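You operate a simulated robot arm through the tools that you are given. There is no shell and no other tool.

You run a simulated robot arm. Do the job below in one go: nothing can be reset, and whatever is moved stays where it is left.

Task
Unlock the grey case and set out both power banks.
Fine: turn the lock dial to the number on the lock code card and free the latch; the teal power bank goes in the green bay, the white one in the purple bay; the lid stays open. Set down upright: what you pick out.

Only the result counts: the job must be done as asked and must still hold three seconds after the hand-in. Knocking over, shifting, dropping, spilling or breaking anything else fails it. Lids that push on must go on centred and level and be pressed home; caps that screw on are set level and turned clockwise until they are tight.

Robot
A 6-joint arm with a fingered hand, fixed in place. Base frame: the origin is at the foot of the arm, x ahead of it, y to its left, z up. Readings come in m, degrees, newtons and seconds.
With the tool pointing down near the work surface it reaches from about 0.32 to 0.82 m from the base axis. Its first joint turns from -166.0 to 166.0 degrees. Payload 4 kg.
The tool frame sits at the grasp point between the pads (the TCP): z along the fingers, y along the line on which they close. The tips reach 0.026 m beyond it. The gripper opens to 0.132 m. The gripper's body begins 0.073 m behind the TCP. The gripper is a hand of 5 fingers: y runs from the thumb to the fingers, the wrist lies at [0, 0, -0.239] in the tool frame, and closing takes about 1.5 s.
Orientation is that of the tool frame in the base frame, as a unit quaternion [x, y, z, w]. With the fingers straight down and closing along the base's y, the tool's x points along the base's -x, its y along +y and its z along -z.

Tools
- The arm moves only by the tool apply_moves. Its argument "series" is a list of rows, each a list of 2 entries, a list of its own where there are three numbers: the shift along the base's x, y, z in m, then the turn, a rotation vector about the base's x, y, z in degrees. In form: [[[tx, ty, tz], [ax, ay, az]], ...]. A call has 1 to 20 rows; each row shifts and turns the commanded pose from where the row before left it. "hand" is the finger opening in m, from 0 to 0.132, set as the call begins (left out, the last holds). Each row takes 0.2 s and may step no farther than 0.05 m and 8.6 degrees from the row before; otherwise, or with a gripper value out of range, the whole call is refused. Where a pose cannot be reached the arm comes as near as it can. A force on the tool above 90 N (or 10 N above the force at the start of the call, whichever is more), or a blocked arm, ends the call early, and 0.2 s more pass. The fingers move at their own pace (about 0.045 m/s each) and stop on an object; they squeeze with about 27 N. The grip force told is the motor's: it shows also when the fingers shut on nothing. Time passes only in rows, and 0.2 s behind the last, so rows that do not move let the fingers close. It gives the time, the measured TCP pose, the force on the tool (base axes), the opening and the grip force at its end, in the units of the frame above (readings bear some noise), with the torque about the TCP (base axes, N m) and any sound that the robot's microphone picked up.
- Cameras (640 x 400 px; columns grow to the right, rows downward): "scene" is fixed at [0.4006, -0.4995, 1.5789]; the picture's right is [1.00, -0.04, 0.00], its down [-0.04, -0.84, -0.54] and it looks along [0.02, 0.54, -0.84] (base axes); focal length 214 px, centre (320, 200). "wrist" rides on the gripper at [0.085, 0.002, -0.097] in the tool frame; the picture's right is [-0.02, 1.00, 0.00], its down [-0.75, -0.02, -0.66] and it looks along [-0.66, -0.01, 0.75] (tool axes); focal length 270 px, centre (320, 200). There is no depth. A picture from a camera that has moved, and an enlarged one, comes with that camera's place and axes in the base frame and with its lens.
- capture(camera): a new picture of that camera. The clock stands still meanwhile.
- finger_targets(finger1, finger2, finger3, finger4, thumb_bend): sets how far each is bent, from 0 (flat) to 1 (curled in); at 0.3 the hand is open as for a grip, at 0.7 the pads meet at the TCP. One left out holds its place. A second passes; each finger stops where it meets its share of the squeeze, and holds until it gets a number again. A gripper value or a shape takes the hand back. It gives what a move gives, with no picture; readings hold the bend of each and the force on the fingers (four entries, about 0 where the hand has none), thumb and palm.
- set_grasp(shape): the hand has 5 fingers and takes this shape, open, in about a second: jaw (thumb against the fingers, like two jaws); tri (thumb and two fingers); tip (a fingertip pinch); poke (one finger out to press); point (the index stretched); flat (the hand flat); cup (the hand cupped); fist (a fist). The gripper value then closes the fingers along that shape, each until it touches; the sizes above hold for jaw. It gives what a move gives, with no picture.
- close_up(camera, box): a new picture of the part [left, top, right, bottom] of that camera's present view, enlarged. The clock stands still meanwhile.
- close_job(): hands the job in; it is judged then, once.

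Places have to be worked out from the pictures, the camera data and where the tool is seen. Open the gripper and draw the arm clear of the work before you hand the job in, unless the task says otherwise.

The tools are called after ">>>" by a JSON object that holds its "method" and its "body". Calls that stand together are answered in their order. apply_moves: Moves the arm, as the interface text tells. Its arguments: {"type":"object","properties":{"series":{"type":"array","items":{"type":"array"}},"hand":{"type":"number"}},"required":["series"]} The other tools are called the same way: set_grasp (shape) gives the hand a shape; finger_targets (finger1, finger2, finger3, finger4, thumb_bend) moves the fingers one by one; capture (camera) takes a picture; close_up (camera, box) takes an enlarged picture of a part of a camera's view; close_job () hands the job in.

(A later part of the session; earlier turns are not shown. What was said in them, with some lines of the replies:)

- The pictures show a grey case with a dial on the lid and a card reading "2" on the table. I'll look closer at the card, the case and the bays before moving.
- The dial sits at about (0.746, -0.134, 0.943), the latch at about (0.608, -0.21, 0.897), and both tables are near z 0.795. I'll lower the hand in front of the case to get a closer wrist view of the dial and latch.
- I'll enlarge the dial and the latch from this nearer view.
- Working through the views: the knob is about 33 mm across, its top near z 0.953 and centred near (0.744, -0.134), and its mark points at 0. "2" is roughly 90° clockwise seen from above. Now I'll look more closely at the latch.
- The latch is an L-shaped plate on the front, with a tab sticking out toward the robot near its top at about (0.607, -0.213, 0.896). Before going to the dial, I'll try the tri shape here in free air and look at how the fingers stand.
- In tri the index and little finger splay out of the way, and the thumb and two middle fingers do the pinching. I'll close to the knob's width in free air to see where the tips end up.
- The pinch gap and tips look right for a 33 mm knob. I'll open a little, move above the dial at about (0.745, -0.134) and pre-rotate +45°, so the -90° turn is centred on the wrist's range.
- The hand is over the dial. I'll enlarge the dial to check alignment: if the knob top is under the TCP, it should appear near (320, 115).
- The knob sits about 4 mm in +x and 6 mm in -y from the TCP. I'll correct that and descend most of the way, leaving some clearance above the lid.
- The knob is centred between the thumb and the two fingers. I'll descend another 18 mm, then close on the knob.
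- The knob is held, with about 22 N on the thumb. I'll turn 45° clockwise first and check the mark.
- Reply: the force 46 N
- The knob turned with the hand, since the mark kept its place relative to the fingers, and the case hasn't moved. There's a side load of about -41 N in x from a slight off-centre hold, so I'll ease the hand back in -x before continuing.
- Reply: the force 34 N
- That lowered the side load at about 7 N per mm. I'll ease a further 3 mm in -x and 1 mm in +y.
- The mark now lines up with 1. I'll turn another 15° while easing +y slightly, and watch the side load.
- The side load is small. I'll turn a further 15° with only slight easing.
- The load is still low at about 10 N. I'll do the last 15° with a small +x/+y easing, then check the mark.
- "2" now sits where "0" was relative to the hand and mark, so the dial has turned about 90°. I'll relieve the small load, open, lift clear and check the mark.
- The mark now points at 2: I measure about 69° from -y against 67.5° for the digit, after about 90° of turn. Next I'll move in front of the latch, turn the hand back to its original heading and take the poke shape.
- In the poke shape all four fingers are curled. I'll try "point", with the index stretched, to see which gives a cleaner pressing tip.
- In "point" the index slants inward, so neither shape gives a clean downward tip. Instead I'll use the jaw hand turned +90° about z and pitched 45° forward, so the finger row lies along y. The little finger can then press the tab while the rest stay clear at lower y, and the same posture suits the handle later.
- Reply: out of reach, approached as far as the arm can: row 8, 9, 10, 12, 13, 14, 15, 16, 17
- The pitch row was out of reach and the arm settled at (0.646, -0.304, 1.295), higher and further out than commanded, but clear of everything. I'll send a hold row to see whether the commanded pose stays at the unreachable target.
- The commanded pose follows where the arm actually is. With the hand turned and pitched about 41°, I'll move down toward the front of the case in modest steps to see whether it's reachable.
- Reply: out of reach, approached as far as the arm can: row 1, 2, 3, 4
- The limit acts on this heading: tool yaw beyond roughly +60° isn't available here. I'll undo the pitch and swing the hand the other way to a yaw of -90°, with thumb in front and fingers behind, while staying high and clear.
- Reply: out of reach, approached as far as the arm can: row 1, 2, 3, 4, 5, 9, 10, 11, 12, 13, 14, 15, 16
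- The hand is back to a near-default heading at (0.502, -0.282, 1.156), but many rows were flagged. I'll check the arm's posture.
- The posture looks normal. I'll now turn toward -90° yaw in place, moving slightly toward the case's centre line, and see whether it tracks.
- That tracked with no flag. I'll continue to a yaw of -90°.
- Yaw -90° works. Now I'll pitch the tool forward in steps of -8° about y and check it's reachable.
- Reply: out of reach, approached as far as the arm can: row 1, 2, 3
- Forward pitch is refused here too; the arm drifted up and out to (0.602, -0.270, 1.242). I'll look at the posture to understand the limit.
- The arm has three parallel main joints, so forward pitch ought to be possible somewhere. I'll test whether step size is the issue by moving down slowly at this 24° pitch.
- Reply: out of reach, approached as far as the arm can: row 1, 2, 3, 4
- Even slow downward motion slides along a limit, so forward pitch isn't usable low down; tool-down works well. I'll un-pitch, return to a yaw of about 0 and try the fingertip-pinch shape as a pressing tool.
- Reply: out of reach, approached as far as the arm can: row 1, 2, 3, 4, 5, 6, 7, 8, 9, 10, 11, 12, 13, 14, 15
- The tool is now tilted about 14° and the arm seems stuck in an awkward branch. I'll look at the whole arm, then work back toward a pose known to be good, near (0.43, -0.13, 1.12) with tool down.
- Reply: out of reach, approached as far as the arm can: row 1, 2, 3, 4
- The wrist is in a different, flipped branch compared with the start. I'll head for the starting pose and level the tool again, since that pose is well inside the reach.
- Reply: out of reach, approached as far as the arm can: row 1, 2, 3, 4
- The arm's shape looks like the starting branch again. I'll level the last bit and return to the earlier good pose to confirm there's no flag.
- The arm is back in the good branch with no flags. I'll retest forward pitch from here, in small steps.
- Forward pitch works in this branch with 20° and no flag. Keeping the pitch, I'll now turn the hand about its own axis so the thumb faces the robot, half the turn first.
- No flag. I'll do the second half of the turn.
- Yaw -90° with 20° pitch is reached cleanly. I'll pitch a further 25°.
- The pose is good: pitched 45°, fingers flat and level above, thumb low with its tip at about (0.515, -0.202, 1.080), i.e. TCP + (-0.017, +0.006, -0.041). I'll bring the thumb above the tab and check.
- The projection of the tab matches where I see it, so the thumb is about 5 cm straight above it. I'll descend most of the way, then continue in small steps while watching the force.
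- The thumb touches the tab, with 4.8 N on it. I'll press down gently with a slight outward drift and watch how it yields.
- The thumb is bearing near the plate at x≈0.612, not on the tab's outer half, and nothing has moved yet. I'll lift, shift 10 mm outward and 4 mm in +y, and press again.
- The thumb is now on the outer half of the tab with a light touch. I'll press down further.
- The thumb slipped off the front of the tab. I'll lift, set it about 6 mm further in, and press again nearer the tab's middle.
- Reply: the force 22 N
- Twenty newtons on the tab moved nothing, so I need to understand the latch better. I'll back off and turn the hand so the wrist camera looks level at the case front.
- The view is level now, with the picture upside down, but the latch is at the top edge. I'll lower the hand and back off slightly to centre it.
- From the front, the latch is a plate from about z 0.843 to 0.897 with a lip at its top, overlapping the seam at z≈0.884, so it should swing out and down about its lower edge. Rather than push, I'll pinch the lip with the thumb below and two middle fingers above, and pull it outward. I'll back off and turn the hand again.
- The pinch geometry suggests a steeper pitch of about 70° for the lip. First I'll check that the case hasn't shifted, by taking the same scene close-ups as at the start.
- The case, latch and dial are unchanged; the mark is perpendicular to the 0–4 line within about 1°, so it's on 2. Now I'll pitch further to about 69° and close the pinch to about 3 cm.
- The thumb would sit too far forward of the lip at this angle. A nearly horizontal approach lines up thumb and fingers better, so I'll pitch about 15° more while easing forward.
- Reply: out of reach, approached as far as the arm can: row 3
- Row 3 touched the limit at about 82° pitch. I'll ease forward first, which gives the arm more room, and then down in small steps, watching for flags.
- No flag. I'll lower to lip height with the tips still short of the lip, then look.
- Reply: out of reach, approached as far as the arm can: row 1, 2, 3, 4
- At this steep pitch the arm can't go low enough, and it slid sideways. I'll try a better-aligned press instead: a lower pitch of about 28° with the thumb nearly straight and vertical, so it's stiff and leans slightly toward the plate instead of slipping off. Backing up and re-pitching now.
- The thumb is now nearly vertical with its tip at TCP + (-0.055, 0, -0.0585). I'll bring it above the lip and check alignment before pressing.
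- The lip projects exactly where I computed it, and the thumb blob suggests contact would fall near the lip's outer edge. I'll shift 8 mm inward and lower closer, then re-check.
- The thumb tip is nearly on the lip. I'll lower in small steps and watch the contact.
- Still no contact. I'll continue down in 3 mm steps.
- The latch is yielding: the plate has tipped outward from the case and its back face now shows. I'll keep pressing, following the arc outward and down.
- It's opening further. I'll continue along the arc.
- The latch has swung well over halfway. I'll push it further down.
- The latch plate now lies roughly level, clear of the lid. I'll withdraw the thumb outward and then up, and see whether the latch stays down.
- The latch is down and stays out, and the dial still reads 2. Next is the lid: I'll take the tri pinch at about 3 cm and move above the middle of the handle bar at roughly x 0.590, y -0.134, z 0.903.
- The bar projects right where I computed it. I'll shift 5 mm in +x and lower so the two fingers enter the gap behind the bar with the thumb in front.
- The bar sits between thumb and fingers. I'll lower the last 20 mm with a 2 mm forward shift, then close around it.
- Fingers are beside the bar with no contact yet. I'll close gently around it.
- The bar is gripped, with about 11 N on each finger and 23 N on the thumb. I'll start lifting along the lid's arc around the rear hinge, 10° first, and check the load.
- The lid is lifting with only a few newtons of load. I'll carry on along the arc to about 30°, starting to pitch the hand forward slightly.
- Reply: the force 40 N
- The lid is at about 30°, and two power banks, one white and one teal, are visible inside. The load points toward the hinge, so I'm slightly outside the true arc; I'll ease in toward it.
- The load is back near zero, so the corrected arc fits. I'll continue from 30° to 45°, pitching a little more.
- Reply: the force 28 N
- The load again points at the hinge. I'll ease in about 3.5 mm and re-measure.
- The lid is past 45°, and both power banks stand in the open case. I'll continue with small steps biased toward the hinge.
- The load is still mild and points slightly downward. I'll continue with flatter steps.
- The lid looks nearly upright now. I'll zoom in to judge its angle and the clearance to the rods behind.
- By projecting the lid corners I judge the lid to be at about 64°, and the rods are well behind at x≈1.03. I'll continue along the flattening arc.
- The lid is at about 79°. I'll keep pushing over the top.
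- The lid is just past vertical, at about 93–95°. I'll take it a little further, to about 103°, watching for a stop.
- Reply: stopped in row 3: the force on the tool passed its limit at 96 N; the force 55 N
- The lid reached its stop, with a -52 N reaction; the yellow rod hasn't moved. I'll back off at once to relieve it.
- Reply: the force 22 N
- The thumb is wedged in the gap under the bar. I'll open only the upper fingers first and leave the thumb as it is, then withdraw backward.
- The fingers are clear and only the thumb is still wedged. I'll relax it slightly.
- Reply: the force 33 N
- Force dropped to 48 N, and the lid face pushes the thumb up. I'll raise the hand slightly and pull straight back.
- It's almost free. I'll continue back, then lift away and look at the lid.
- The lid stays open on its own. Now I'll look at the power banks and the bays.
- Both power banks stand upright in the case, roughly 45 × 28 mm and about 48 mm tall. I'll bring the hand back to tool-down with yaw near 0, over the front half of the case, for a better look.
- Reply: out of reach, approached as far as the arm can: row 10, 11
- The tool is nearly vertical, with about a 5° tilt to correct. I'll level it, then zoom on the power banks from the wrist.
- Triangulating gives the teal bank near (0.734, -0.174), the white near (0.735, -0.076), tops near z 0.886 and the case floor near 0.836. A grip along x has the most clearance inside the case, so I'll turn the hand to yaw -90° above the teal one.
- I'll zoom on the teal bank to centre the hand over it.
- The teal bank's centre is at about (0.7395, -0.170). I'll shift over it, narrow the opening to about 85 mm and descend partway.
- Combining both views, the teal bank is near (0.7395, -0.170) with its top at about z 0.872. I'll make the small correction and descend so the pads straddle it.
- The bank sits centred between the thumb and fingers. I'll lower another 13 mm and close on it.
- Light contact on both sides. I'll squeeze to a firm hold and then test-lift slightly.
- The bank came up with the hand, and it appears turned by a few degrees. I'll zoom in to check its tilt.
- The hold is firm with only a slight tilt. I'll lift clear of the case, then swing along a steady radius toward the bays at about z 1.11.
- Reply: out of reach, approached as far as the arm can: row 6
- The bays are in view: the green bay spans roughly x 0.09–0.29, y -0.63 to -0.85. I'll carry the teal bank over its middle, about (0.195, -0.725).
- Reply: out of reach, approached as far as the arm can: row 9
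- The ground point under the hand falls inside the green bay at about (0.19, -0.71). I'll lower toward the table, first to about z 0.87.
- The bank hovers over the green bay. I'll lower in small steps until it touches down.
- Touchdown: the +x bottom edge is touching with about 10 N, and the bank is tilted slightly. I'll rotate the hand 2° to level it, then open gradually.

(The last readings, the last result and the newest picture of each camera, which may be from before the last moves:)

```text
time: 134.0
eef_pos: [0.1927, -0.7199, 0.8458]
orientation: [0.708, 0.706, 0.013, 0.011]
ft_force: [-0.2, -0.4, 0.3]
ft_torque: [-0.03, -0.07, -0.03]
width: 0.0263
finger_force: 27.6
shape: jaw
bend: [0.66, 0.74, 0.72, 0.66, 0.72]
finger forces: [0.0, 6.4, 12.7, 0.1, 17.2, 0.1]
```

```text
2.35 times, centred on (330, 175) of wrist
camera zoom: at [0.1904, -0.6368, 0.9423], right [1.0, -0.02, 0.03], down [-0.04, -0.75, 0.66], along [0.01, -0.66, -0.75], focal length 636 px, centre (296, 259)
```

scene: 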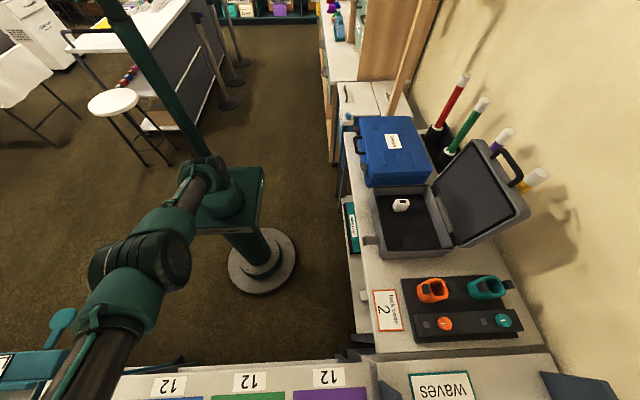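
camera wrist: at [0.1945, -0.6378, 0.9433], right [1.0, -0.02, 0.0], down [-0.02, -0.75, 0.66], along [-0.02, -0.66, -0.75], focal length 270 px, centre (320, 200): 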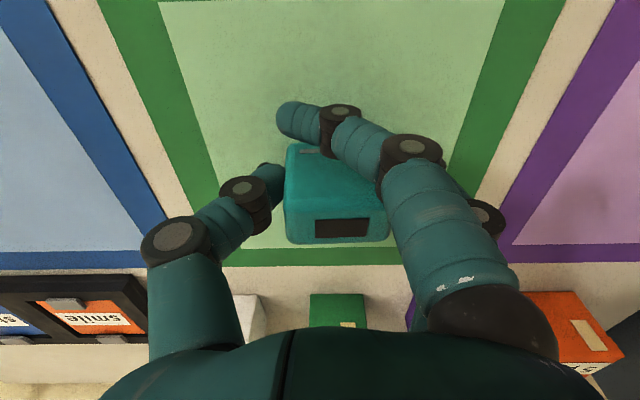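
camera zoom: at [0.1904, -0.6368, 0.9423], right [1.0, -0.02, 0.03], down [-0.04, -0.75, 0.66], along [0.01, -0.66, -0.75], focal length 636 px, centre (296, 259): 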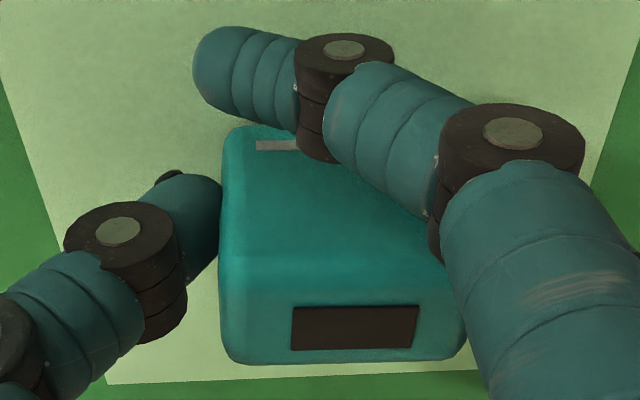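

The load is nearly zero, so the bank rests on the table. I'll open the hand gradually.

>>> {"method": "apply_moves", "body": {"series": [[[0, 0, 0], [0, 0, 0]], [[0, 0, 0], [0, 0, 0]], [[0, 0, 0], [0, 0, 0]]], "hand": 0.045}}

>>> {"method": "apply_moves", "body": {"series": [[[0, 0, 0], [0, 0, 0]], [[0, 0, 0], [0, 0, 0]], [[0, 0, 0], [0, 0, 0]], [[0, 0, 0], [0, 0, 0]], [[0, 0, 0], [0, 0, 0]]], "hand": 0.1}}

>>> {"method": "capture", "body": {"camera": "wrist"}}

```text
time: 134.8
eef_pos: [0.192, -0.7211, 0.8461]
orientation: [0.708, 0.706, 0.013, 0.011]
ft_force: [1.3, -0.4, -0.6]
ft_torque: [0.03, -0.02, 0.0]
width: 0.0453
finger_force: 0.1
shape: jaw
bend: [0.73, 0.74, 0.73, 0.73, 0.7]
finger forces: [0.1, 0.9, 1.7, 0.0, 0.6, 0.1]
```

```text
time: 136.0
eef_pos: [0.1914, -0.7213, 0.8462]
orientation: [0.707, 0.707, 0.013, 0.011]
ft_force: [-0.3, -0.6, 0.5]
ft_torque: [0.0, 0.0, 0.02]
width: 0.0998
finger_force: 0.0
shape: jaw
bend: [0.63, 0.63, 0.63, 0.63, 0.59]
finger forces: [0.0, 0.0, 0.1, 0.0, 0.0, 0.1]
```

```text
taken
camera wrist: at [0.1905, -0.6368, 0.9425], right [1.0, -0.02, 0.03], down [-0.04, -0.75, 0.66], along [0.01, -0.66, -0.75], focal length 270 px, centre (320, 200)
```

wrist: 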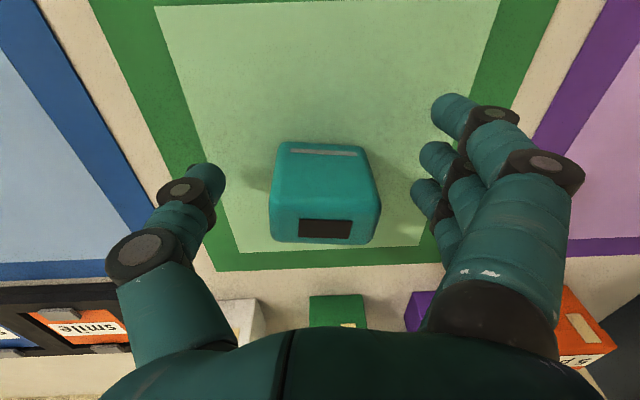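

The teal bank stands upright inside the green bay. I'll rise straight up, undo the 2° tilt, and swing back to the case for the white one.

>>> {"method": "apply_moves", "body": {"series": [[[0, 0, 0.02], [0, 0, 0]], [[0, 0, 0.04], [0, 0, 0]], [[0, 0, 0.04], [0, 2, 0]], [[0.005, 0.015, 0.04], [0, 0, 0]], [[0.01, 0.02, 0.04], [0, 0, 0]], [[0.0348, 0.0277, 0.01], [0, 0, 0]], [[0.0348, 0.0277, 0.01], [0, 0, 0]], [[0.0348, 0.0277, 0.01], [0, 0, 0]], [[0.0348, 0.0277, 0.01], [0, 0, 0]], [[0.0348, 0.0277, 0], [0, 0, 0]], [[0.0348, 0.0277, 0], [0, 0, 0]], [[0.0348, 0.0277, 0], [0, 0, 0]], [[0, 0, 0], [0, 0, 0]]]}}

>>> {"method": "capture", "body": {"camera": "wrist"}}

```text
time: 138.8
eef_pos: [0.4532, -0.4931, 1.0643]
orientation: [0.708, 0.706, 0.0, -0.001]
ft_force: [0.3, 0.7, 0.8]
ft_torque: [0.01, 0.03, 0.0]
width: 0.0996
finger_force: 0.1
shape: jaw
bend: [0.63, 0.63, 0.63, 0.63, 0.59]
finger forces: [0.0, 0.0, 0.1, 0.0, 0.0, 0.0]
```

```text
taken
camera wrist: at [0.4542, -0.4087, 1.1613], right [1.0, -0.02, 0.0], down [-0.02, -0.75, 0.66], along [-0.02, -0.66, -0.75], focal length 270 px, centre (320, 200)
```

wrist: 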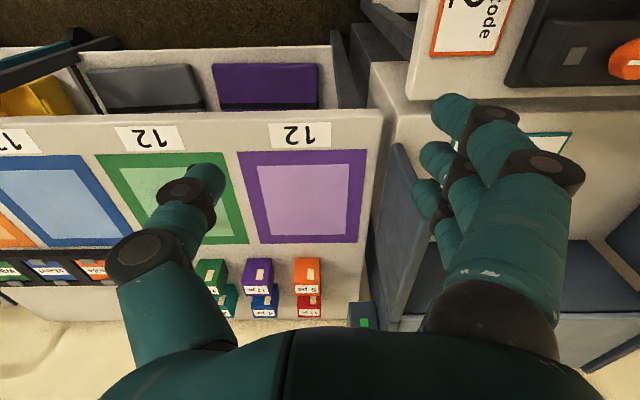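

The purple bay spans about x 0.315–0.52, y -0.625 to -0.848. I'll go on to above the white bank near (0.735, -0.076).

>>> {"method": "apply_moves", "body": {"series": [[[0.0256, 0.0366, 0], [0, 0, 0]], [[0.0256, 0.0366, 0], [0, 0, 0]], [[0.0256, 0.0366, 0], [0, 0, 0]], [[0.0256, 0.0366, 0], [0, 0, 0]], [[0.0256, 0.0366, 0], [0, 0, 0]], [[0.0256, 0.0366, 0], [0, 0, 0]], [[0.0256, 0.0366, 0], [0, 0, 0]], [[0.0256, 0.0366, 0], [0, 0, 0]], [[0.0256, 0.0366, 0], [0, 0, 0]], [[0.0256, 0.0366, 0], [0, 0, 0]], [[0.026, 0.04, 0], [0, 0, 0]], [[0, 0, 0], [0, 0, 0]]], "hand": 0.085}}

>>> {"method": "capture", "body": {"camera": "wrist"}}

>>> {"method": "capture", "body": {"camera": "scene"}}

```text
time: 141.4
eef_pos: [0.7309, -0.0813, 1.0674]
orientation: [0.708, 0.706, -0.001, -0.001]
ft_force: [0.4, -0.2, 0.0]
ft_torque: [0.0, -0.02, -0.02]
width: 0.0853
finger_force: 0.1
shape: jaw
bend: [0.7, 0.7, 0.7, 0.7, 0.67]
finger forces: [0.1, 0.0, 0.0, 0.0, 0.0, 0.1]
```

```text
taken
camera wrist: at [0.7323, 0.0019, 1.1635], right [1.0, -0.02, 0.0], down [-0.02, -0.75, 0.66], along [-0.02, -0.66, -0.75], focal length 270 px, centre (320, 200)
```

wrist: 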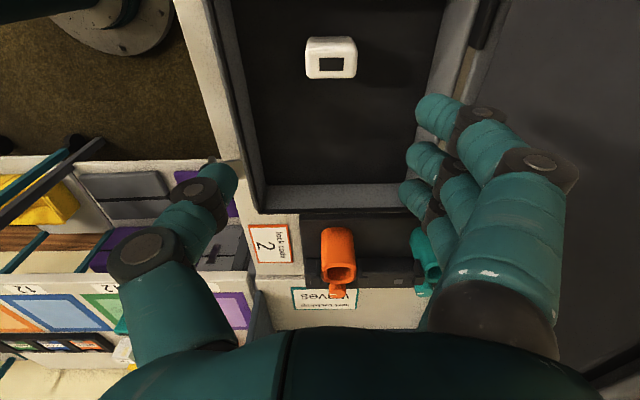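

```text
taken
```

scene: 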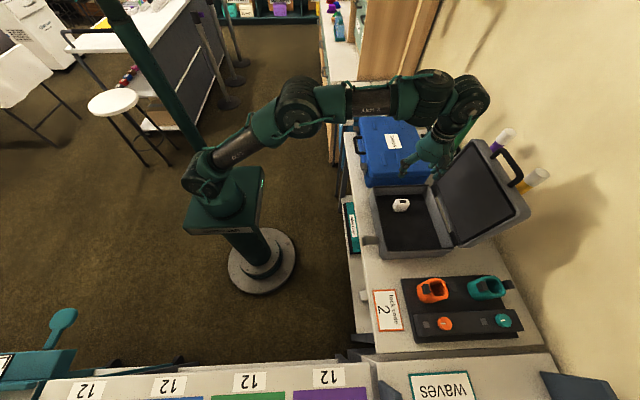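

I'll zoom on the white bank to centre over it.

>>> {"method": "close_up", "body": {"camera": "wrist", "box": [280, 20, 380, 100]}}

```text
5.00 times, centred on (330, 60) of wrist
camera zoom: at [0.7323, 0.0019, 1.1635], right [1.0, -0.02, 0.0], down [-0.02, -0.75, 0.66], along [-0.02, -0.66, -0.75], focal length 1351 px, centre (270, 900)
```

zoom: 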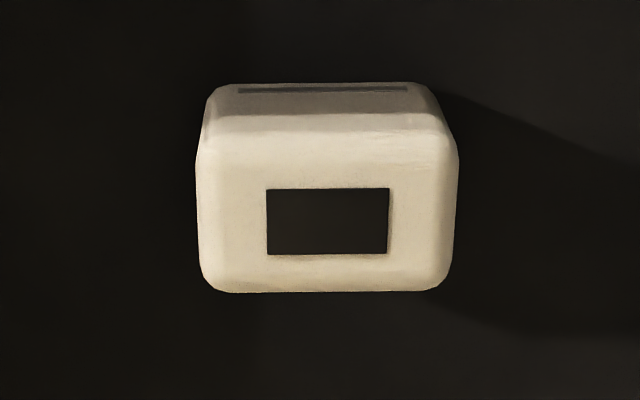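

The white bank is near (0.7415, -0.0705). I'll shift over it and descend to about z 0.93 for a second check; the camera bracket should clear the blue case by about 1 cm.

>>> {"method": "apply_moves", "body": {"series": [[[0.0105, 0.0105, -0.02], [0, 0, 0]], [[0, 0, -0.03], [0, 0, 0]], [[0, 0, -0.03], [0, 0, 0]], [[0, 0, -0.03], [0, 0, 0]], [[0, 0, -0.025], [0, 0, 0]], [[0, 0, 0], [0, 0, 0]]]}}

>>> {"method": "capture", "body": {"camera": "wrist"}}

>>> {"method": "close_up", "body": {"camera": "scene", "box": [360, 100, 480, 250]}}

```text
time: 142.8
eef_pos: [0.7434, -0.0756, 0.9304]
orientation: [0.708, 0.707, 0.0, -0.002]
ft_force: [-0.1, -0.6, -0.1]
ft_torque: [0.0, 0.03, -0.01]
width: 0.0853
finger_force: 0.2
shape: jaw
bend: [0.7, 0.7, 0.7, 0.7, 0.67]
finger forces: [0.0, 0.0, 0.0, 0.0, 0.0, 0.0]
```

```text
taken
camera wrist: at [0.7443, 0.0083, 1.0268], right [1.0, -0.02, 0.0], down [-0.02, -0.75, 0.66], along [-0.02, -0.66, -0.75], focal length 270 px, centre (320, 200)
```

wrist: 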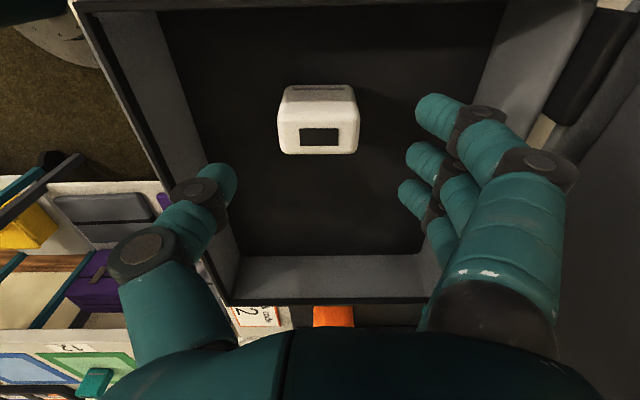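

```text
2.67 times, centred on (420, 175) of scene
camera zoom: at [0.4006, -0.4995, 1.5789], right [1.0, -0.04, 0.0], down [-0.04, -0.84, -0.54], along [0.02, 0.54, -0.84], focal length 572 px, centre (53, 267)
```

zoom: 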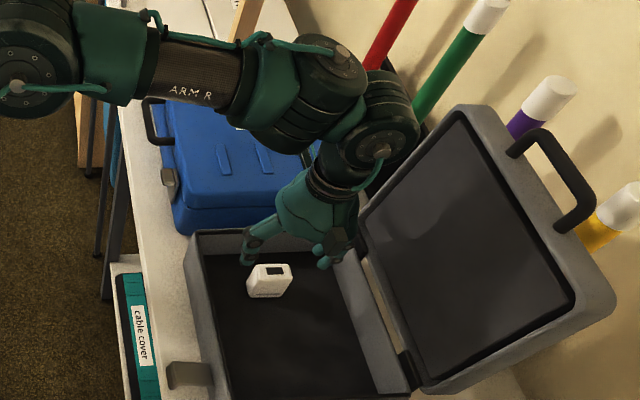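

The white bank is about 5 mm further in +y. I'll correct and descend as with the teal one.

>>> {"method": "apply_moves", "body": {"series": [[[-0.001, 0.005, -0.02], [0, 0, 0]], [[0, 0, -0.02], [0, 0, 0]], [[0, 0, -0.014], [0, 0, 0]], [[0, 0, 0], [0, 0, 0]]]}}

>>> {"method": "capture", "body": {"camera": "wrist"}}

>>> {"method": "close_up", "body": {"camera": "scene", "box": [360, 120, 460, 240]}}

```text
time: 143.8
eef_pos: [0.7429, -0.072, 0.8778]
orientation: [0.707, 0.707, 0.0, -0.001]
ft_force: [0.4, -0.7, 1.1]
ft_torque: [0.04, 0.01, 0.01]
width: 0.0854
finger_force: 0.0
shape: jaw
bend: [0.7, 0.7, 0.7, 0.7, 0.67]
finger forces: [0.0, 0.0, 0.1, 0.0, 0.0, 0.0]
```

```text
taken
camera wrist: at [0.7454, 0.012, 0.9747], right [1.0, -0.02, 0.0], down [-0.02, -0.75, 0.66], along [-0.02, -0.66, -0.75], focal length 270 px, centre (320, 200)
```

wrist: 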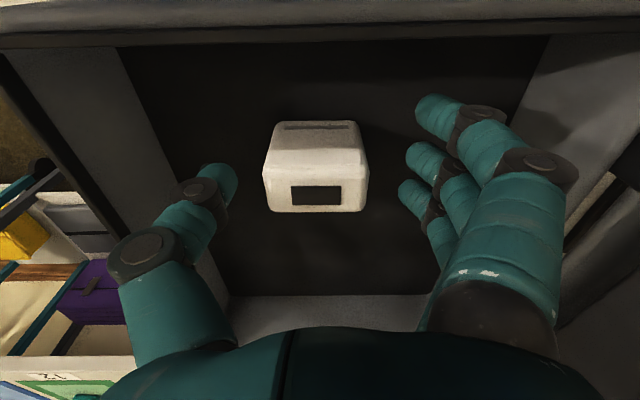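

```text
3.33 times, centred on (410, 180) of scene
camera zoom: at [0.4006, -0.4995, 1.5789], right [1.0, -0.04, 0.0], down [-0.04, -0.84, -0.54], along [0.02, 0.54, -0.84], focal length 715 px, centre (20, 267)
```

zoom: 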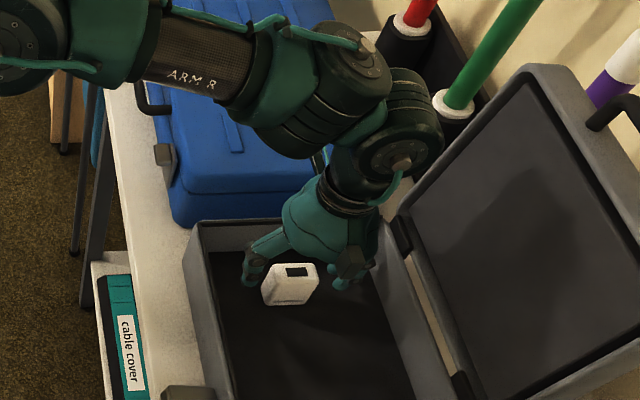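

It's nearly centred; I'll shift 2 mm in -x and 3 mm in +y, lower another 14 mm, and close.

>>> {"method": "apply_moves", "body": {"series": [[[-0.002, 0.003, -0.005], [0, 0, 0]], [[0, 0, -0.005], [0, 0, 0]], [[0, 0, -0.005], [0, 0, 0]], [[0, 0, 0], [0, 0, 0]]]}}

>>> {"method": "apply_moves", "body": {"series": [[[0, 0, 0], [0, 0, 0]], [[0, 0, 0], [0, 0, 0]], [[0, 0, 0], [0, 0, 0]], [[0, 0, 0], [0, 0, 0]], [[0, 0, 0], [0, 0, 0]]], "hand": 0.035}}

>>> {"method": "capture", "body": {"camera": "wrist"}}

```text
time: 144.8
eef_pos: [0.7407, -0.0689, 0.8625]
orientation: [0.708, 0.707, -0.001, -0.001]
ft_force: [-0.6, 0.0, 1.2]
ft_torque: [0.04, 0.02, 0.01]
width: 0.0855
finger_force: 0.0
shape: jaw
bend: [0.7, 0.7, 0.7, 0.7, 0.67]
finger forces: [0.0, 0.1, 0.1, 0.0, 0.1, 0.0]
```

```text
time: 146.0
eef_pos: [0.7394, -0.0695, 0.8619]
orientation: [0.708, 0.706, 0.001, 0.0]
ft_force: [0.0, 1.0, -0.7]
ft_torque: [-0.02, -0.03, -0.01]
width: 0.0334
finger_force: 3.4
shape: jaw
bend: [0.63, 0.73, 0.73, 0.63, 0.7]
finger forces: [0.0, 1.1, 0.9, 0.1, 2.4, 0.1]
```

```text
taken
camera wrist: at [0.7424, 0.0154, 0.9586], right [1.0, -0.02, 0.0], down [-0.02, -0.75, 0.66], along [-0.02, -0.66, -0.75], focal length 270 px, centre (320, 200)
```

wrist: 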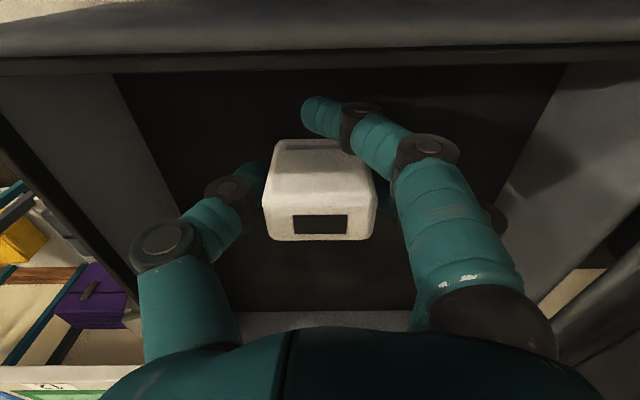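

Same light contact as with the teal one. I'll squeeze firmly, then lift out of the case.

>>> {"method": "apply_moves", "body": {"series": [[[0, 0, 0], [0, 0, 0]], [[0, 0, 0], [0, 0, 0]], [[0, 0, 0], [0, 0, 0]], [[0, 0, 0], [0, 0, 0]]], "hand": 0.005}}

>>> {"method": "apply_moves", "body": {"series": [[[0, 0, 0.01], [0, 0, 0]], [[0, 0, 0.02], [0, 0, 0]], [[0, -0.005, 0.04], [0, 0, 0]], [[0, -0.01, 0.04], [0, 0, 0]], [[0, -0.01, 0.04], [0, 0, 0]], [[-0.005, -0.01, 0.04], [0, 0, 0]], [[-0.005, -0.01, 0.03], [0, 0, 0]], [[0, 0, 0], [0, 0, 0]]]}}

>>> {"method": "capture", "body": {"camera": "wrist"}}

>>> {"method": "capture", "body": {"camera": "scene"}}

```text
time: 147.0
eef_pos: [0.7419, -0.0698, 0.8615]
orientation: [0.708, 0.706, 0.0, 0.0]
ft_force: [0.5, -0.3, 4.0]
ft_torque: [0.0, -0.19, 0.02]
width: 0.0273
finger_force: 26.9
shape: jaw
bend: [0.66, 0.73, 0.72, 0.66, 0.71]
finger forces: [0.0, 13.5, 12.0, 0.0, 20.1, 0.0]
```

```text
time: 148.8
eef_pos: [0.7304, -0.1149, 1.0844]
orientation: [0.709, 0.705, 0.0, -0.001]
ft_force: [-0.1, 0.6, -1.4]
ft_torque: [0.0, 0.01, -0.01]
width: 0.0268
finger_force: 26.8
shape: jaw
bend: [0.66, 0.73, 0.72, 0.66, 0.71]
finger forces: [0.0, 11.9, 11.9, 0.1, 19.4, 0.0]
```

```text
taken
camera wrist: at [0.7322, -0.0309, 1.1804], right [1.0, -0.02, 0.0], down [-0.02, -0.75, 0.66], along [-0.02, -0.66, -0.75], focal length 270 px, centre (320, 200)
```

wrist: 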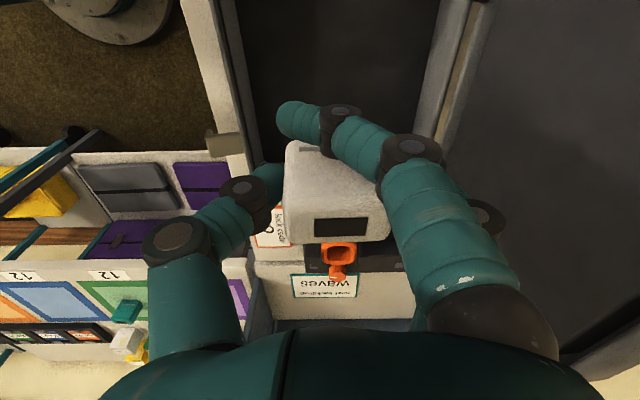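

```text
taken
```

scene: 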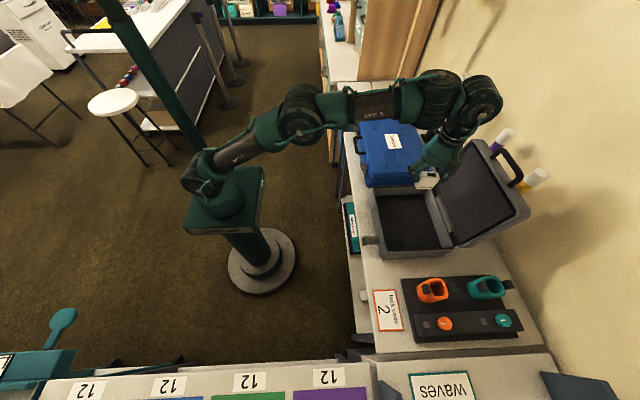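

The white bank is out and level. I'll carry it toward the purple bay, lowering on the way, since the arm's reach is greater when low.

>>> {"method": "apply_moves", "body": {"series": [[[-0.0186, -0.0407, 0], [0, 0, 0]], [[-0.0186, -0.0407, 0], [0, 0, 0]], [[-0.0186, -0.0407, 0], [0, 0, 0]], [[-0.0186, -0.0407, 0], [0, 0, 0]], [[-0.0186, -0.0407, 0], [0, 0, 0]], [[-0.0186, -0.0407, 0], [0, 0, 0]], [[-0.0186, -0.0407, 0], [0, 0, 0]], [[-0.024, -0.036, -0.01], [0, 0, 0]], [[-0.024, -0.036, -0.015], [0, 0, 0]], [[-0.024, -0.036, -0.015], [0, 0, 0]], [[-0.024, -0.036, -0.015], [0, 0, 0]], [[0, 0, 0], [0, 0, 0]]]}}

>>> {"method": "capture", "body": {"camera": "wrist"}}

```text
time: 151.4
eef_pos: [0.5017, -0.5389, 1.0292]
orientation: [0.708, 0.706, 0.0, -0.002]
ft_force: [0.7, -0.2, -0.8]
ft_torque: [0.01, 0.01, 0.03]
width: 0.0271
finger_force: 27.1
shape: jaw
bend: [0.66, 0.73, 0.72, 0.66, 0.71]
finger forces: [0.0, 11.7, 11.8, 0.1, 19.3, 0.0]
```

```text
taken
camera wrist: at [0.5038, -0.4553, 1.1262], right [1.0, -0.02, 0.0], down [-0.02, -0.75, 0.66], along [-0.02, -0.66, -0.75], focal length 270 px, centre (320, 200)
```

wrist: 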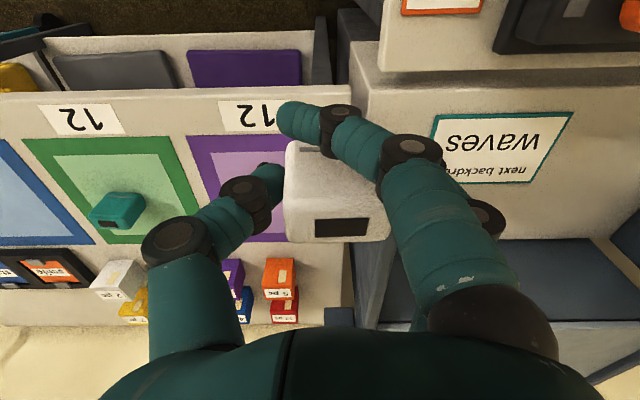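

The teal bank stands upright in the green bay. I'll continue over the purple bay, lowering to about z 0.93.

>>> {"method": "apply_moves", "body": {"series": [[[-0.0188, -0.0322, -0.02], [0, 0, 0]], [[-0.0188, -0.0322, -0.02], [0, 0, 0]], [[-0.0188, -0.0322, -0.02], [0, 0, 0]], [[-0.0188, -0.0322, -0.02], [0, 0, 0]], [[-0.0188, -0.0322, -0.02], [0, 0, 0]], [[0, 0, 0], [0, 0, 0]]]}}

>>> {"method": "capture", "body": {"camera": "wrist"}}

>>> {"method": "capture", "body": {"camera": "scene"}}

```text
time: 152.8
eef_pos: [0.404, -0.6921, 0.9269]
orientation: [0.708, 0.706, 0.0, -0.001]
ft_force: [0.6, 0.4, -2.1]
ft_torque: [-0.01, 0.01, 0.02]
width: 0.0271
finger_force: 27.4
shape: jaw
bend: [0.66, 0.73, 0.72, 0.66, 0.72]
finger forces: [0.0, 11.6, 11.7, 0.0, 19.2, 0.0]
out of reach, approached as far as the arm can: row 5
```

```text
taken
camera wrist: at [0.4058, -0.6087, 1.0237], right [1.0, -0.02, 0.0], down [-0.02, -0.75, 0.66], along [-0.02, -0.66, -0.75], focal length 270 px, centre (320, 200)
```

wrist: 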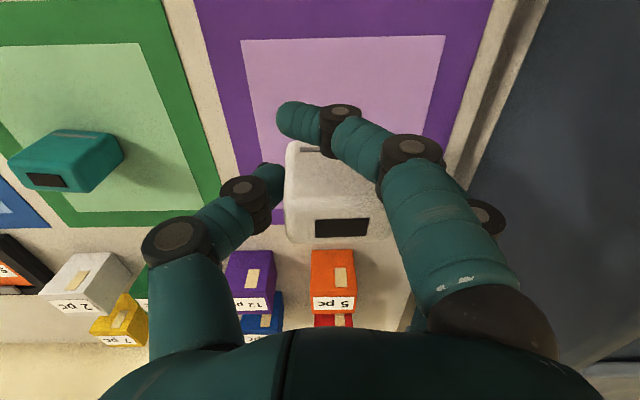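

```text
taken
```

scene: 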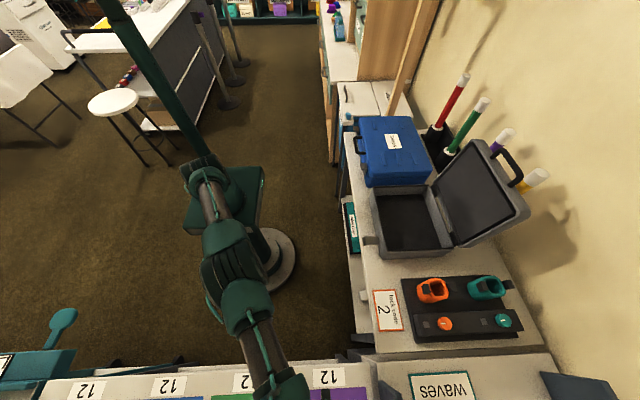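

The white bank is over the purple bay's light area. I'll lower to just above the table.

>>> {"method": "apply_moves", "body": {"series": [[[0, 0, -0.025], [0, 0, 0]], [[0, -0.002, -0.025], [0, 0, 0]], [[0, -0.002, -0.018], [0, 0, 0]], [[0, 0, 0], [0, 0, 0]]]}}

>>> {"method": "close_up", "body": {"camera": "wrist", "box": [240, 90, 420, 260]}}

```text
time: 153.8
eef_pos: [0.4023, -0.6962, 0.8592]
orientation: [0.708, 0.706, 0.0, 0.0]
ft_force: [0.0, -0.1, -1.6]
ft_torque: [0.0, 0.01, 0.03]
width: 0.0268
finger_force: 27.3
shape: jaw
bend: [0.66, 0.73, 0.72, 0.66, 0.72]
finger forces: [0.0, 11.7, 11.7, 0.0, 19.1, 0.0]
```

```text
2.35 times, centred on (330, 175) of wrist
camera zoom: at [0.4049, -0.6126, 0.9559], right [1.0, -0.02, 0.0], down [-0.02, -0.75, 0.66], along [-0.02, -0.66, -0.75], focal length 636 px, centre (296, 259)
```

zoom: 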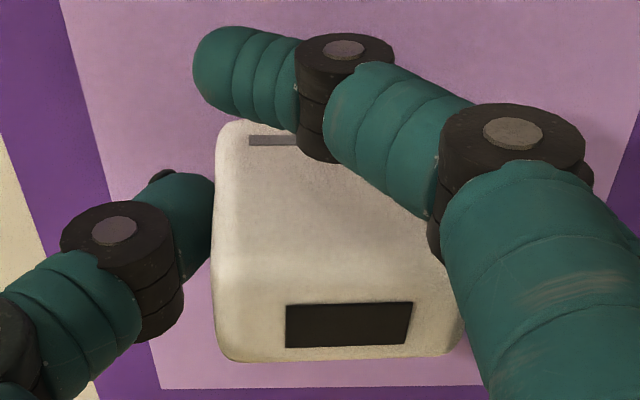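

It has the same slight tilt as the teal one. I'll pre-level by 2° and lower in small steps to contact.

>>> {"method": "apply_moves", "body": {"series": [[[0, 0, -0.003], [0, -1, 0]], [[0, 0, -0.003], [0, -1, 0]], [[0, 0, -0.003], [0, 0, 0]], [[0, 0, 0], [0, 0, 0]]]}}

>>> {"method": "apply_moves", "body": {"series": [[[0, 0, -0.002], [0, 0, 0]], [[0, 0, -0.002], [0, 0, 0]], [[0, 0, 0], [0, 0, 0]]]}}

```text
time: 154.8
eef_pos: [0.4024, -0.6952, 0.8494]
orientation: [0.708, 0.706, 0.012, 0.011]
ft_force: [0.2, 0.1, -1.5]
ft_torque: [0.0, -0.04, 0.01]
width: 0.0271
finger_force: 27.1
shape: jaw
bend: [0.66, 0.73, 0.72, 0.66, 0.72]
finger forces: [0.0, 11.7, 11.7, 0.1, 19.2, 0.0]
```

```text
time: 155.6
eef_pos: [0.404, -0.6947, 0.8459]
orientation: [0.708, 0.706, 0.012, 0.011]
ft_force: [0.0, 0.4, -1.3]
ft_torque: [0.0, 0.05, -0.05]
width: 0.027
finger_force: 26.7
shape: jaw
bend: [0.66, 0.73, 0.72, 0.66, 0.72]
finger forces: [0.1, 11.7, 11.6, 0.0, 19.1, 0.0]
```

No contact yet. I'll continue down 1.5 mm at a time.

>>> {"method": "apply_moves", "body": {"series": [[[0, 0, -0.0015], [0, 0, 0]], [[0, 0, -0.0015], [0, 0, 0]], [[0, 0, 0], [0, 0, 0]]]}}

```text
time: 156.4
eef_pos: [0.4016, -0.6945, 0.8449]
orientation: [0.708, 0.706, 0.012, 0.012]
ft_force: [0.8, 1.3, 8.7]
ft_torque: [-0.01, -0.37, 0.03]
width: 0.027
finger_force: 27.1
shape: jaw
bend: [0.66, 0.73, 0.72, 0.66, 0.72]
finger forces: [0.1, 13.8, 12.0, 0.1, 19.2, 0.1]
```

Touchdown again on the +x edge. I'll level by another 1.5° and ease up half a millimetre.

>>> {"method": "apply_moves", "body": {"series": [[[0, 0, 0.0005], [0, -0.75, 0]], [[0, 0, 0.0], [0, -0.75, 0]], [[0, 0, 0], [0, 0, 0]]]}}

>>> {"method": "close_up", "body": {"camera": "wrist", "box": [240, 90, 420, 260]}}

```text
time: 157.2
eef_pos: [0.4028, -0.695, 0.8431]
orientation: [0.708, 0.706, 0.022, 0.021]
ft_force: [-2.8, -0.4, 4.6]
ft_torque: [-0.05, -0.05, 0.0]
width: 0.027
finger_force: 27.0
shape: jaw
bend: [0.66, 0.73, 0.72, 0.66, 0.72]
finger forces: [0.0, 11.7, 11.9, 0.0, 20.7, 0.0]
```

```text
2.35 times, centred on (330, 175) of wrist
camera zoom: at [0.398, -0.6116, 0.9402], right [1.0, -0.02, 0.06], down [-0.06, -0.75, 0.65], along [0.03, -0.66, -0.75], focal length 636 px, centre (296, 259)
```

zoom: 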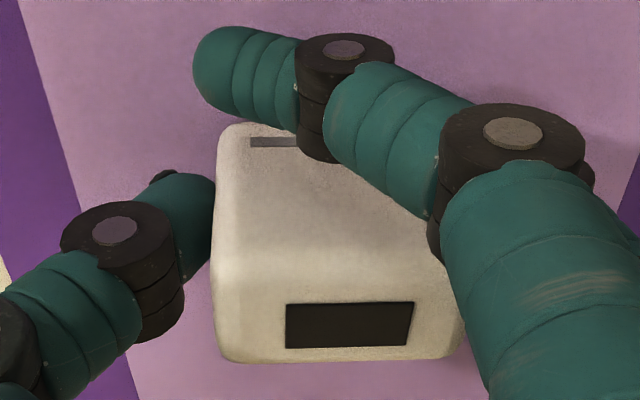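

The torque is near zero, so it sits flat on the table. I'll open gradually.

>>> {"method": "apply_moves", "body": {"series": [[[0, 0, 0], [0, 0, 0]], [[0, 0, 0], [0, 0, 0]], [[0, 0, 0], [0, 0, 0]]], "hand": 0.045}}

>>> {"method": "apply_moves", "body": {"series": [[[0, 0, 0], [0, 0, 0]], [[0, 0, 0], [0, 0, 0]], [[0, 0, 0], [0, 0, 0]], [[0, 0, 0], [0, 0, 0]], [[0, 0, 0], [0, 0, 0]]], "hand": 0.1}}

>>> {"method": "capture", "body": {"camera": "wrist"}}

```text
time: 158.0
eef_pos: [0.4024, -0.6955, 0.8428]
orientation: [0.708, 0.706, 0.022, 0.021]
ft_force: [1.2, 0.1, 0.1]
ft_torque: [0.02, 0.03, 0.01]
width: 0.0455
finger_force: 0.1
shape: jaw
bend: [0.73, 0.74, 0.73, 0.73, 0.7]
finger forces: [0.1, 1.0, 1.8, 0.0, 0.4, 0.0]
```

```text
time: 159.2
eef_pos: [0.4029, -0.6953, 0.8434]
orientation: [0.707, 0.707, 0.021, 0.02]
ft_force: [-0.3, 0.5, 0.7]
ft_torque: [0.01, 0.02, -0.04]
width: 0.0996
finger_force: 0.0
shape: jaw
bend: [0.63, 0.63, 0.63, 0.63, 0.59]
finger forces: [0.1, 0.0, 0.0, 0.0, 0.0, 0.0]
```

```text
taken
camera wrist: at [0.3983, -0.6115, 0.9404], right [1.0, -0.02, 0.06], down [-0.06, -0.75, 0.66], along [0.03, -0.66, -0.75], focal length 270 px, centre (320, 200)
```

wrist: 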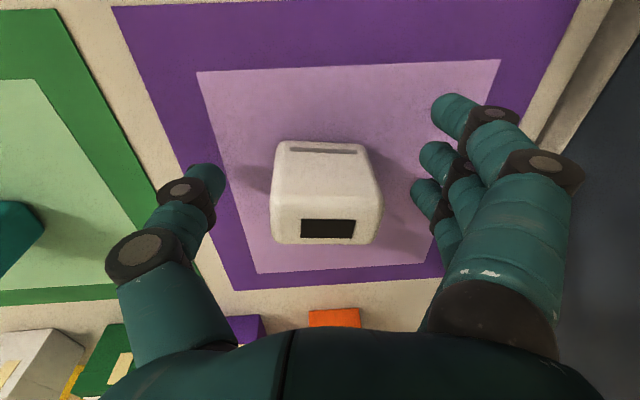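

The white bank stands in the purple bay. I'll rise straight up, re-level the hand and draw the arm clear.

>>> {"method": "apply_moves", "body": {"series": [[[0, 0, 0.02], [0, 0, 0]], [[0, 0, 0.03], [0, 0, 0]], [[0, 0.005, 0.035], [0, 1.75, 0]], [[0, 0.015, 0.035], [0, 1.75, 0]], [[0, 0.03, 0.03], [0, 0, 0]], [[0, 0.04, 0.02], [0, 0, 0]], [[0, 0.04, 0.02], [0, 0, 0]], [[0, 0.04, 0.02], [0, 0, 0]], [[0, 0, 0], [0, 0, 0]]]}}

>>> {"method": "capture", "body": {"camera": "wrist"}}

>>> {"method": "capture", "body": {"camera": "scene"}}

```text
time: 161.2
eef_pos: [0.3957, -0.5235, 1.0519]
orientation: [0.709, 0.706, 0.0, -0.001]
ft_force: [-0.6, -0.2, 0.1]
ft_torque: [0.01, -0.01, -0.03]
width: 0.0996
finger_force: 0.1
shape: jaw
bend: [0.63, 0.63, 0.63, 0.63, 0.59]
finger forces: [0.0, 0.0, 0.0, 0.0, 0.0, 0.0]
out of reach, approached as far as the arm can: row 3
```

```text
taken
camera wrist: at [0.3983, -0.439, 1.1483], right [1.0, -0.02, 0.0], down [-0.02, -0.75, 0.66], along [-0.02, -0.66, -0.75], focal length 270 px, centre (320, 200)
```

wrist: 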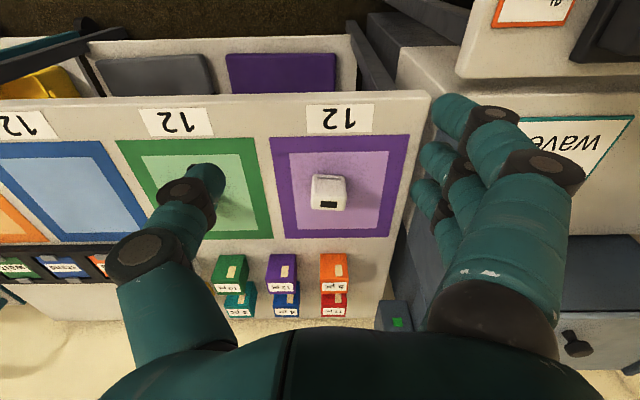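

```text
taken
```

scene: 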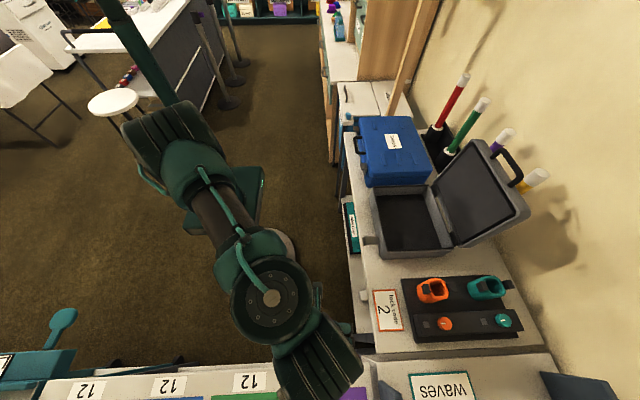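

The white bank is upright in the purple bay. I'll draw the arm further back and check the teal bank, the case, the latch and the rods.

>>> {"method": "apply_moves", "body": {"series": [[[0.01, 0.04, 0.01], [0, 0, 0]], [[0.01, 0.04, 0.01], [0, 0, 0]], [[0.01, 0.04, 0.01], [0, 0, 0]], [[0.01, 0.04, 0.01], [0, 0, 0]], [[0, 0.03, 0.01], [0, 0, 0]], [[0, 0, 0], [0, 0, 0]]]}}

>>> {"method": "capture", "body": {"camera": "wrist"}}

>>> {"method": "close_up", "body": {"camera": "scene", "box": [340, 60, 560, 260]}}

>>> {"method": "capture", "body": {"camera": "scene"}}

```text
time: 162.6
eef_pos: [0.4369, -0.3352, 1.1015]
orientation: [0.707, 0.707, 0.0, -0.001]
ft_force: [-0.5, -0.8, 0.2]
ft_torque: [0.0, 0.03, 0.0]
width: 0.0997
finger_force: 0.0
shape: jaw
bend: [0.63, 0.63, 0.63, 0.63, 0.59]
finger forces: [0.0, 0.0, 0.1, 0.1, 0.0, 0.1]
```

```text
taken
camera wrist: at [0.4382, -0.2514, 1.1975], right [1.0, -0.02, 0.0], down [-0.02, -0.75, 0.66], along [-0.02, -0.66, -0.75], focal length 270 px, centre (320, 200)
```

wrist: 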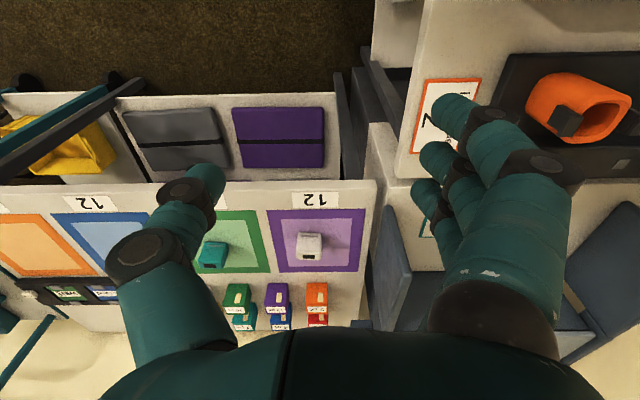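

```text
2.00 times, centred on (450, 160) of scene
camera zoom: at [0.4006, -0.4995, 1.5789], right [1.0, -0.04, 0.0], down [-0.04, -0.84, -0.54], along [0.02, 0.54, -0.84], focal length 429 px, centre (60, 280)
```

zoom: 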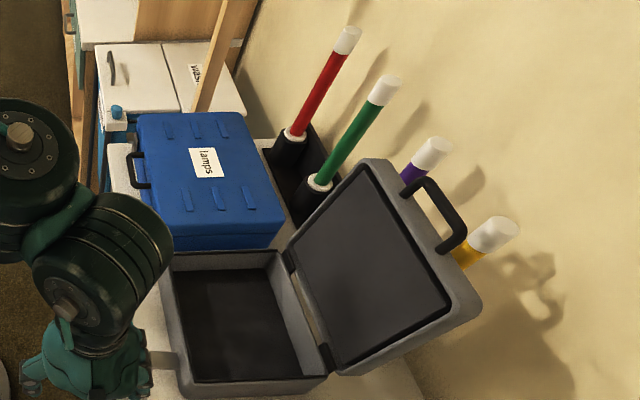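

```text
taken
```

scene: 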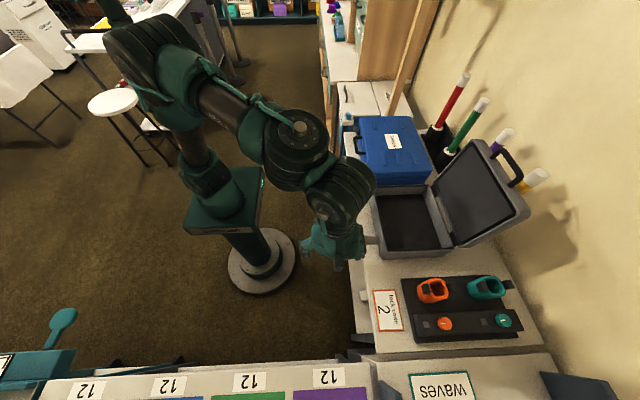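

Everything looks as intended: lid open, rods unmoved. I'll take a last close look at the two banks and the latch.

>>> {"method": "close_up", "body": {"camera": "wrist", "box": [180, 180, 380, 300]}}

>>> {"method": "close_up", "body": {"camera": "scene", "box": [350, 180, 470, 260]}}

```text
3.20 times, centred on (280, 240) of wrist
camera zoom: at [0.4382, -0.2514, 1.1975], right [1.0, -0.02, 0.0], down [-0.02, -0.75, 0.66], along [-0.02, -0.66, -0.75], focal length 865 px, centre (448, 72)
```

zoom: 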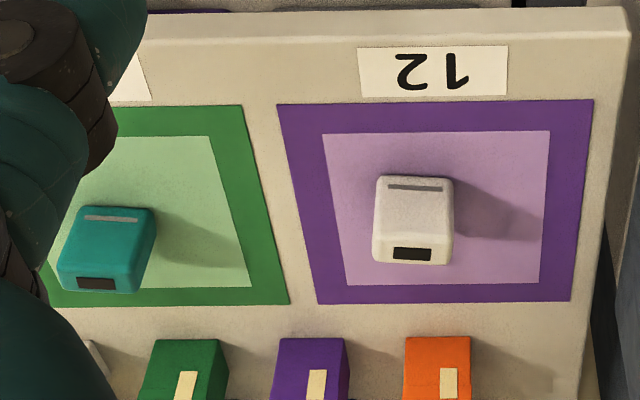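

```text
5.00 times, centred on (410, 220) of scene
camera zoom: at [0.4006, -0.4995, 1.5789], right [1.0, -0.04, 0.0], down [-0.04, -0.84, -0.54], along [0.02, 0.54, -0.84], focal length 1072 px, centre (-130, 100)
```

zoom: 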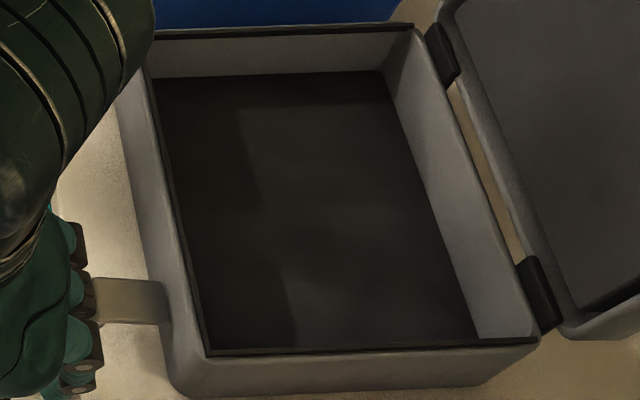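

Both power banks stand upright in the right bays, the latch is down, the lid is open and nothing else has moved. I'll open the hand fully and draw the arm a bit further back and up before handing in.

>>> {"method": "apply_moves", "body": {"series": [[[-0.01, 0.02, 0.025], [0, 0, 0]], [[-0.01, 0.02, 0.025], [0, 0, 0]], [[-0.01, 0.02, 0.025], [0, 0, 0]], [[-0.005, 0.02, 0.02], [0, 0, 0]], [[0, 0, 0], [0, 0, 0]], [[0, 0, 0], [0, 0, 0]]], "hand": 0.132}}

>>> {"method": "capture", "body": {"camera": "scene"}}

```text
time: 164.0
eef_pos: [0.3992, -0.2536, 1.1932]
orientation: [0.708, 0.706, 0.0, -0.001]
ft_force: [0.2, -0.6, 0.4]
ft_torque: [0.01, 0.02, -0.03]
width: 0.1318
finger_force: 0.0
shape: jaw
bend: [0.3, 0.3, 0.3, 0.3, 0.3]
finger forces: [0.0, 0.0, 0.0, 0.1, 0.0, 0.0]
```

```text
taken
```

scene: 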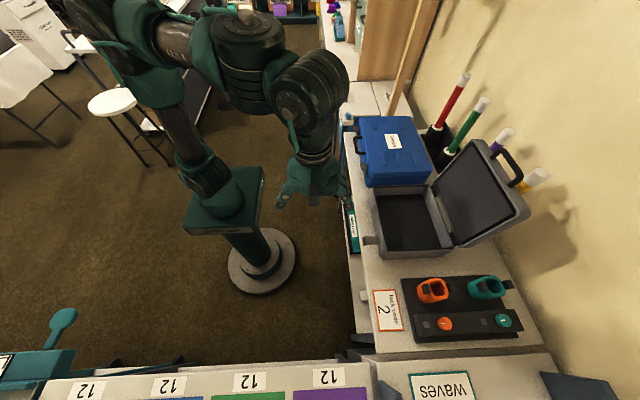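

The arm is clear and the hand is open. The dial was set to 2, the latch is free, the lid stands open, and both power banks are upright in their bays. Handing in.

>>> {"method": "close_job", "body": {}}

```text
The job is handed in.
```

The grey case is unlocked and open, and both power banks are set out upright. The teal one stands in the green bay and the white one in the purple bay.

- **Lock:** the dial was turned to 2, the number on the lock code card. The latch then swung down, and it stays down.
- **Lid:** it rests against its hinge stop and stays open on its own. I hit that stop once with about 96 N while opening it and backed off; the case and the rods behind it had not moved.
- **Surroundings:** in the last pictures I saw nothing else knocked over or shifted. The hand is open and the arm is drawn clear.

The job is handed in; I got no verdict back.
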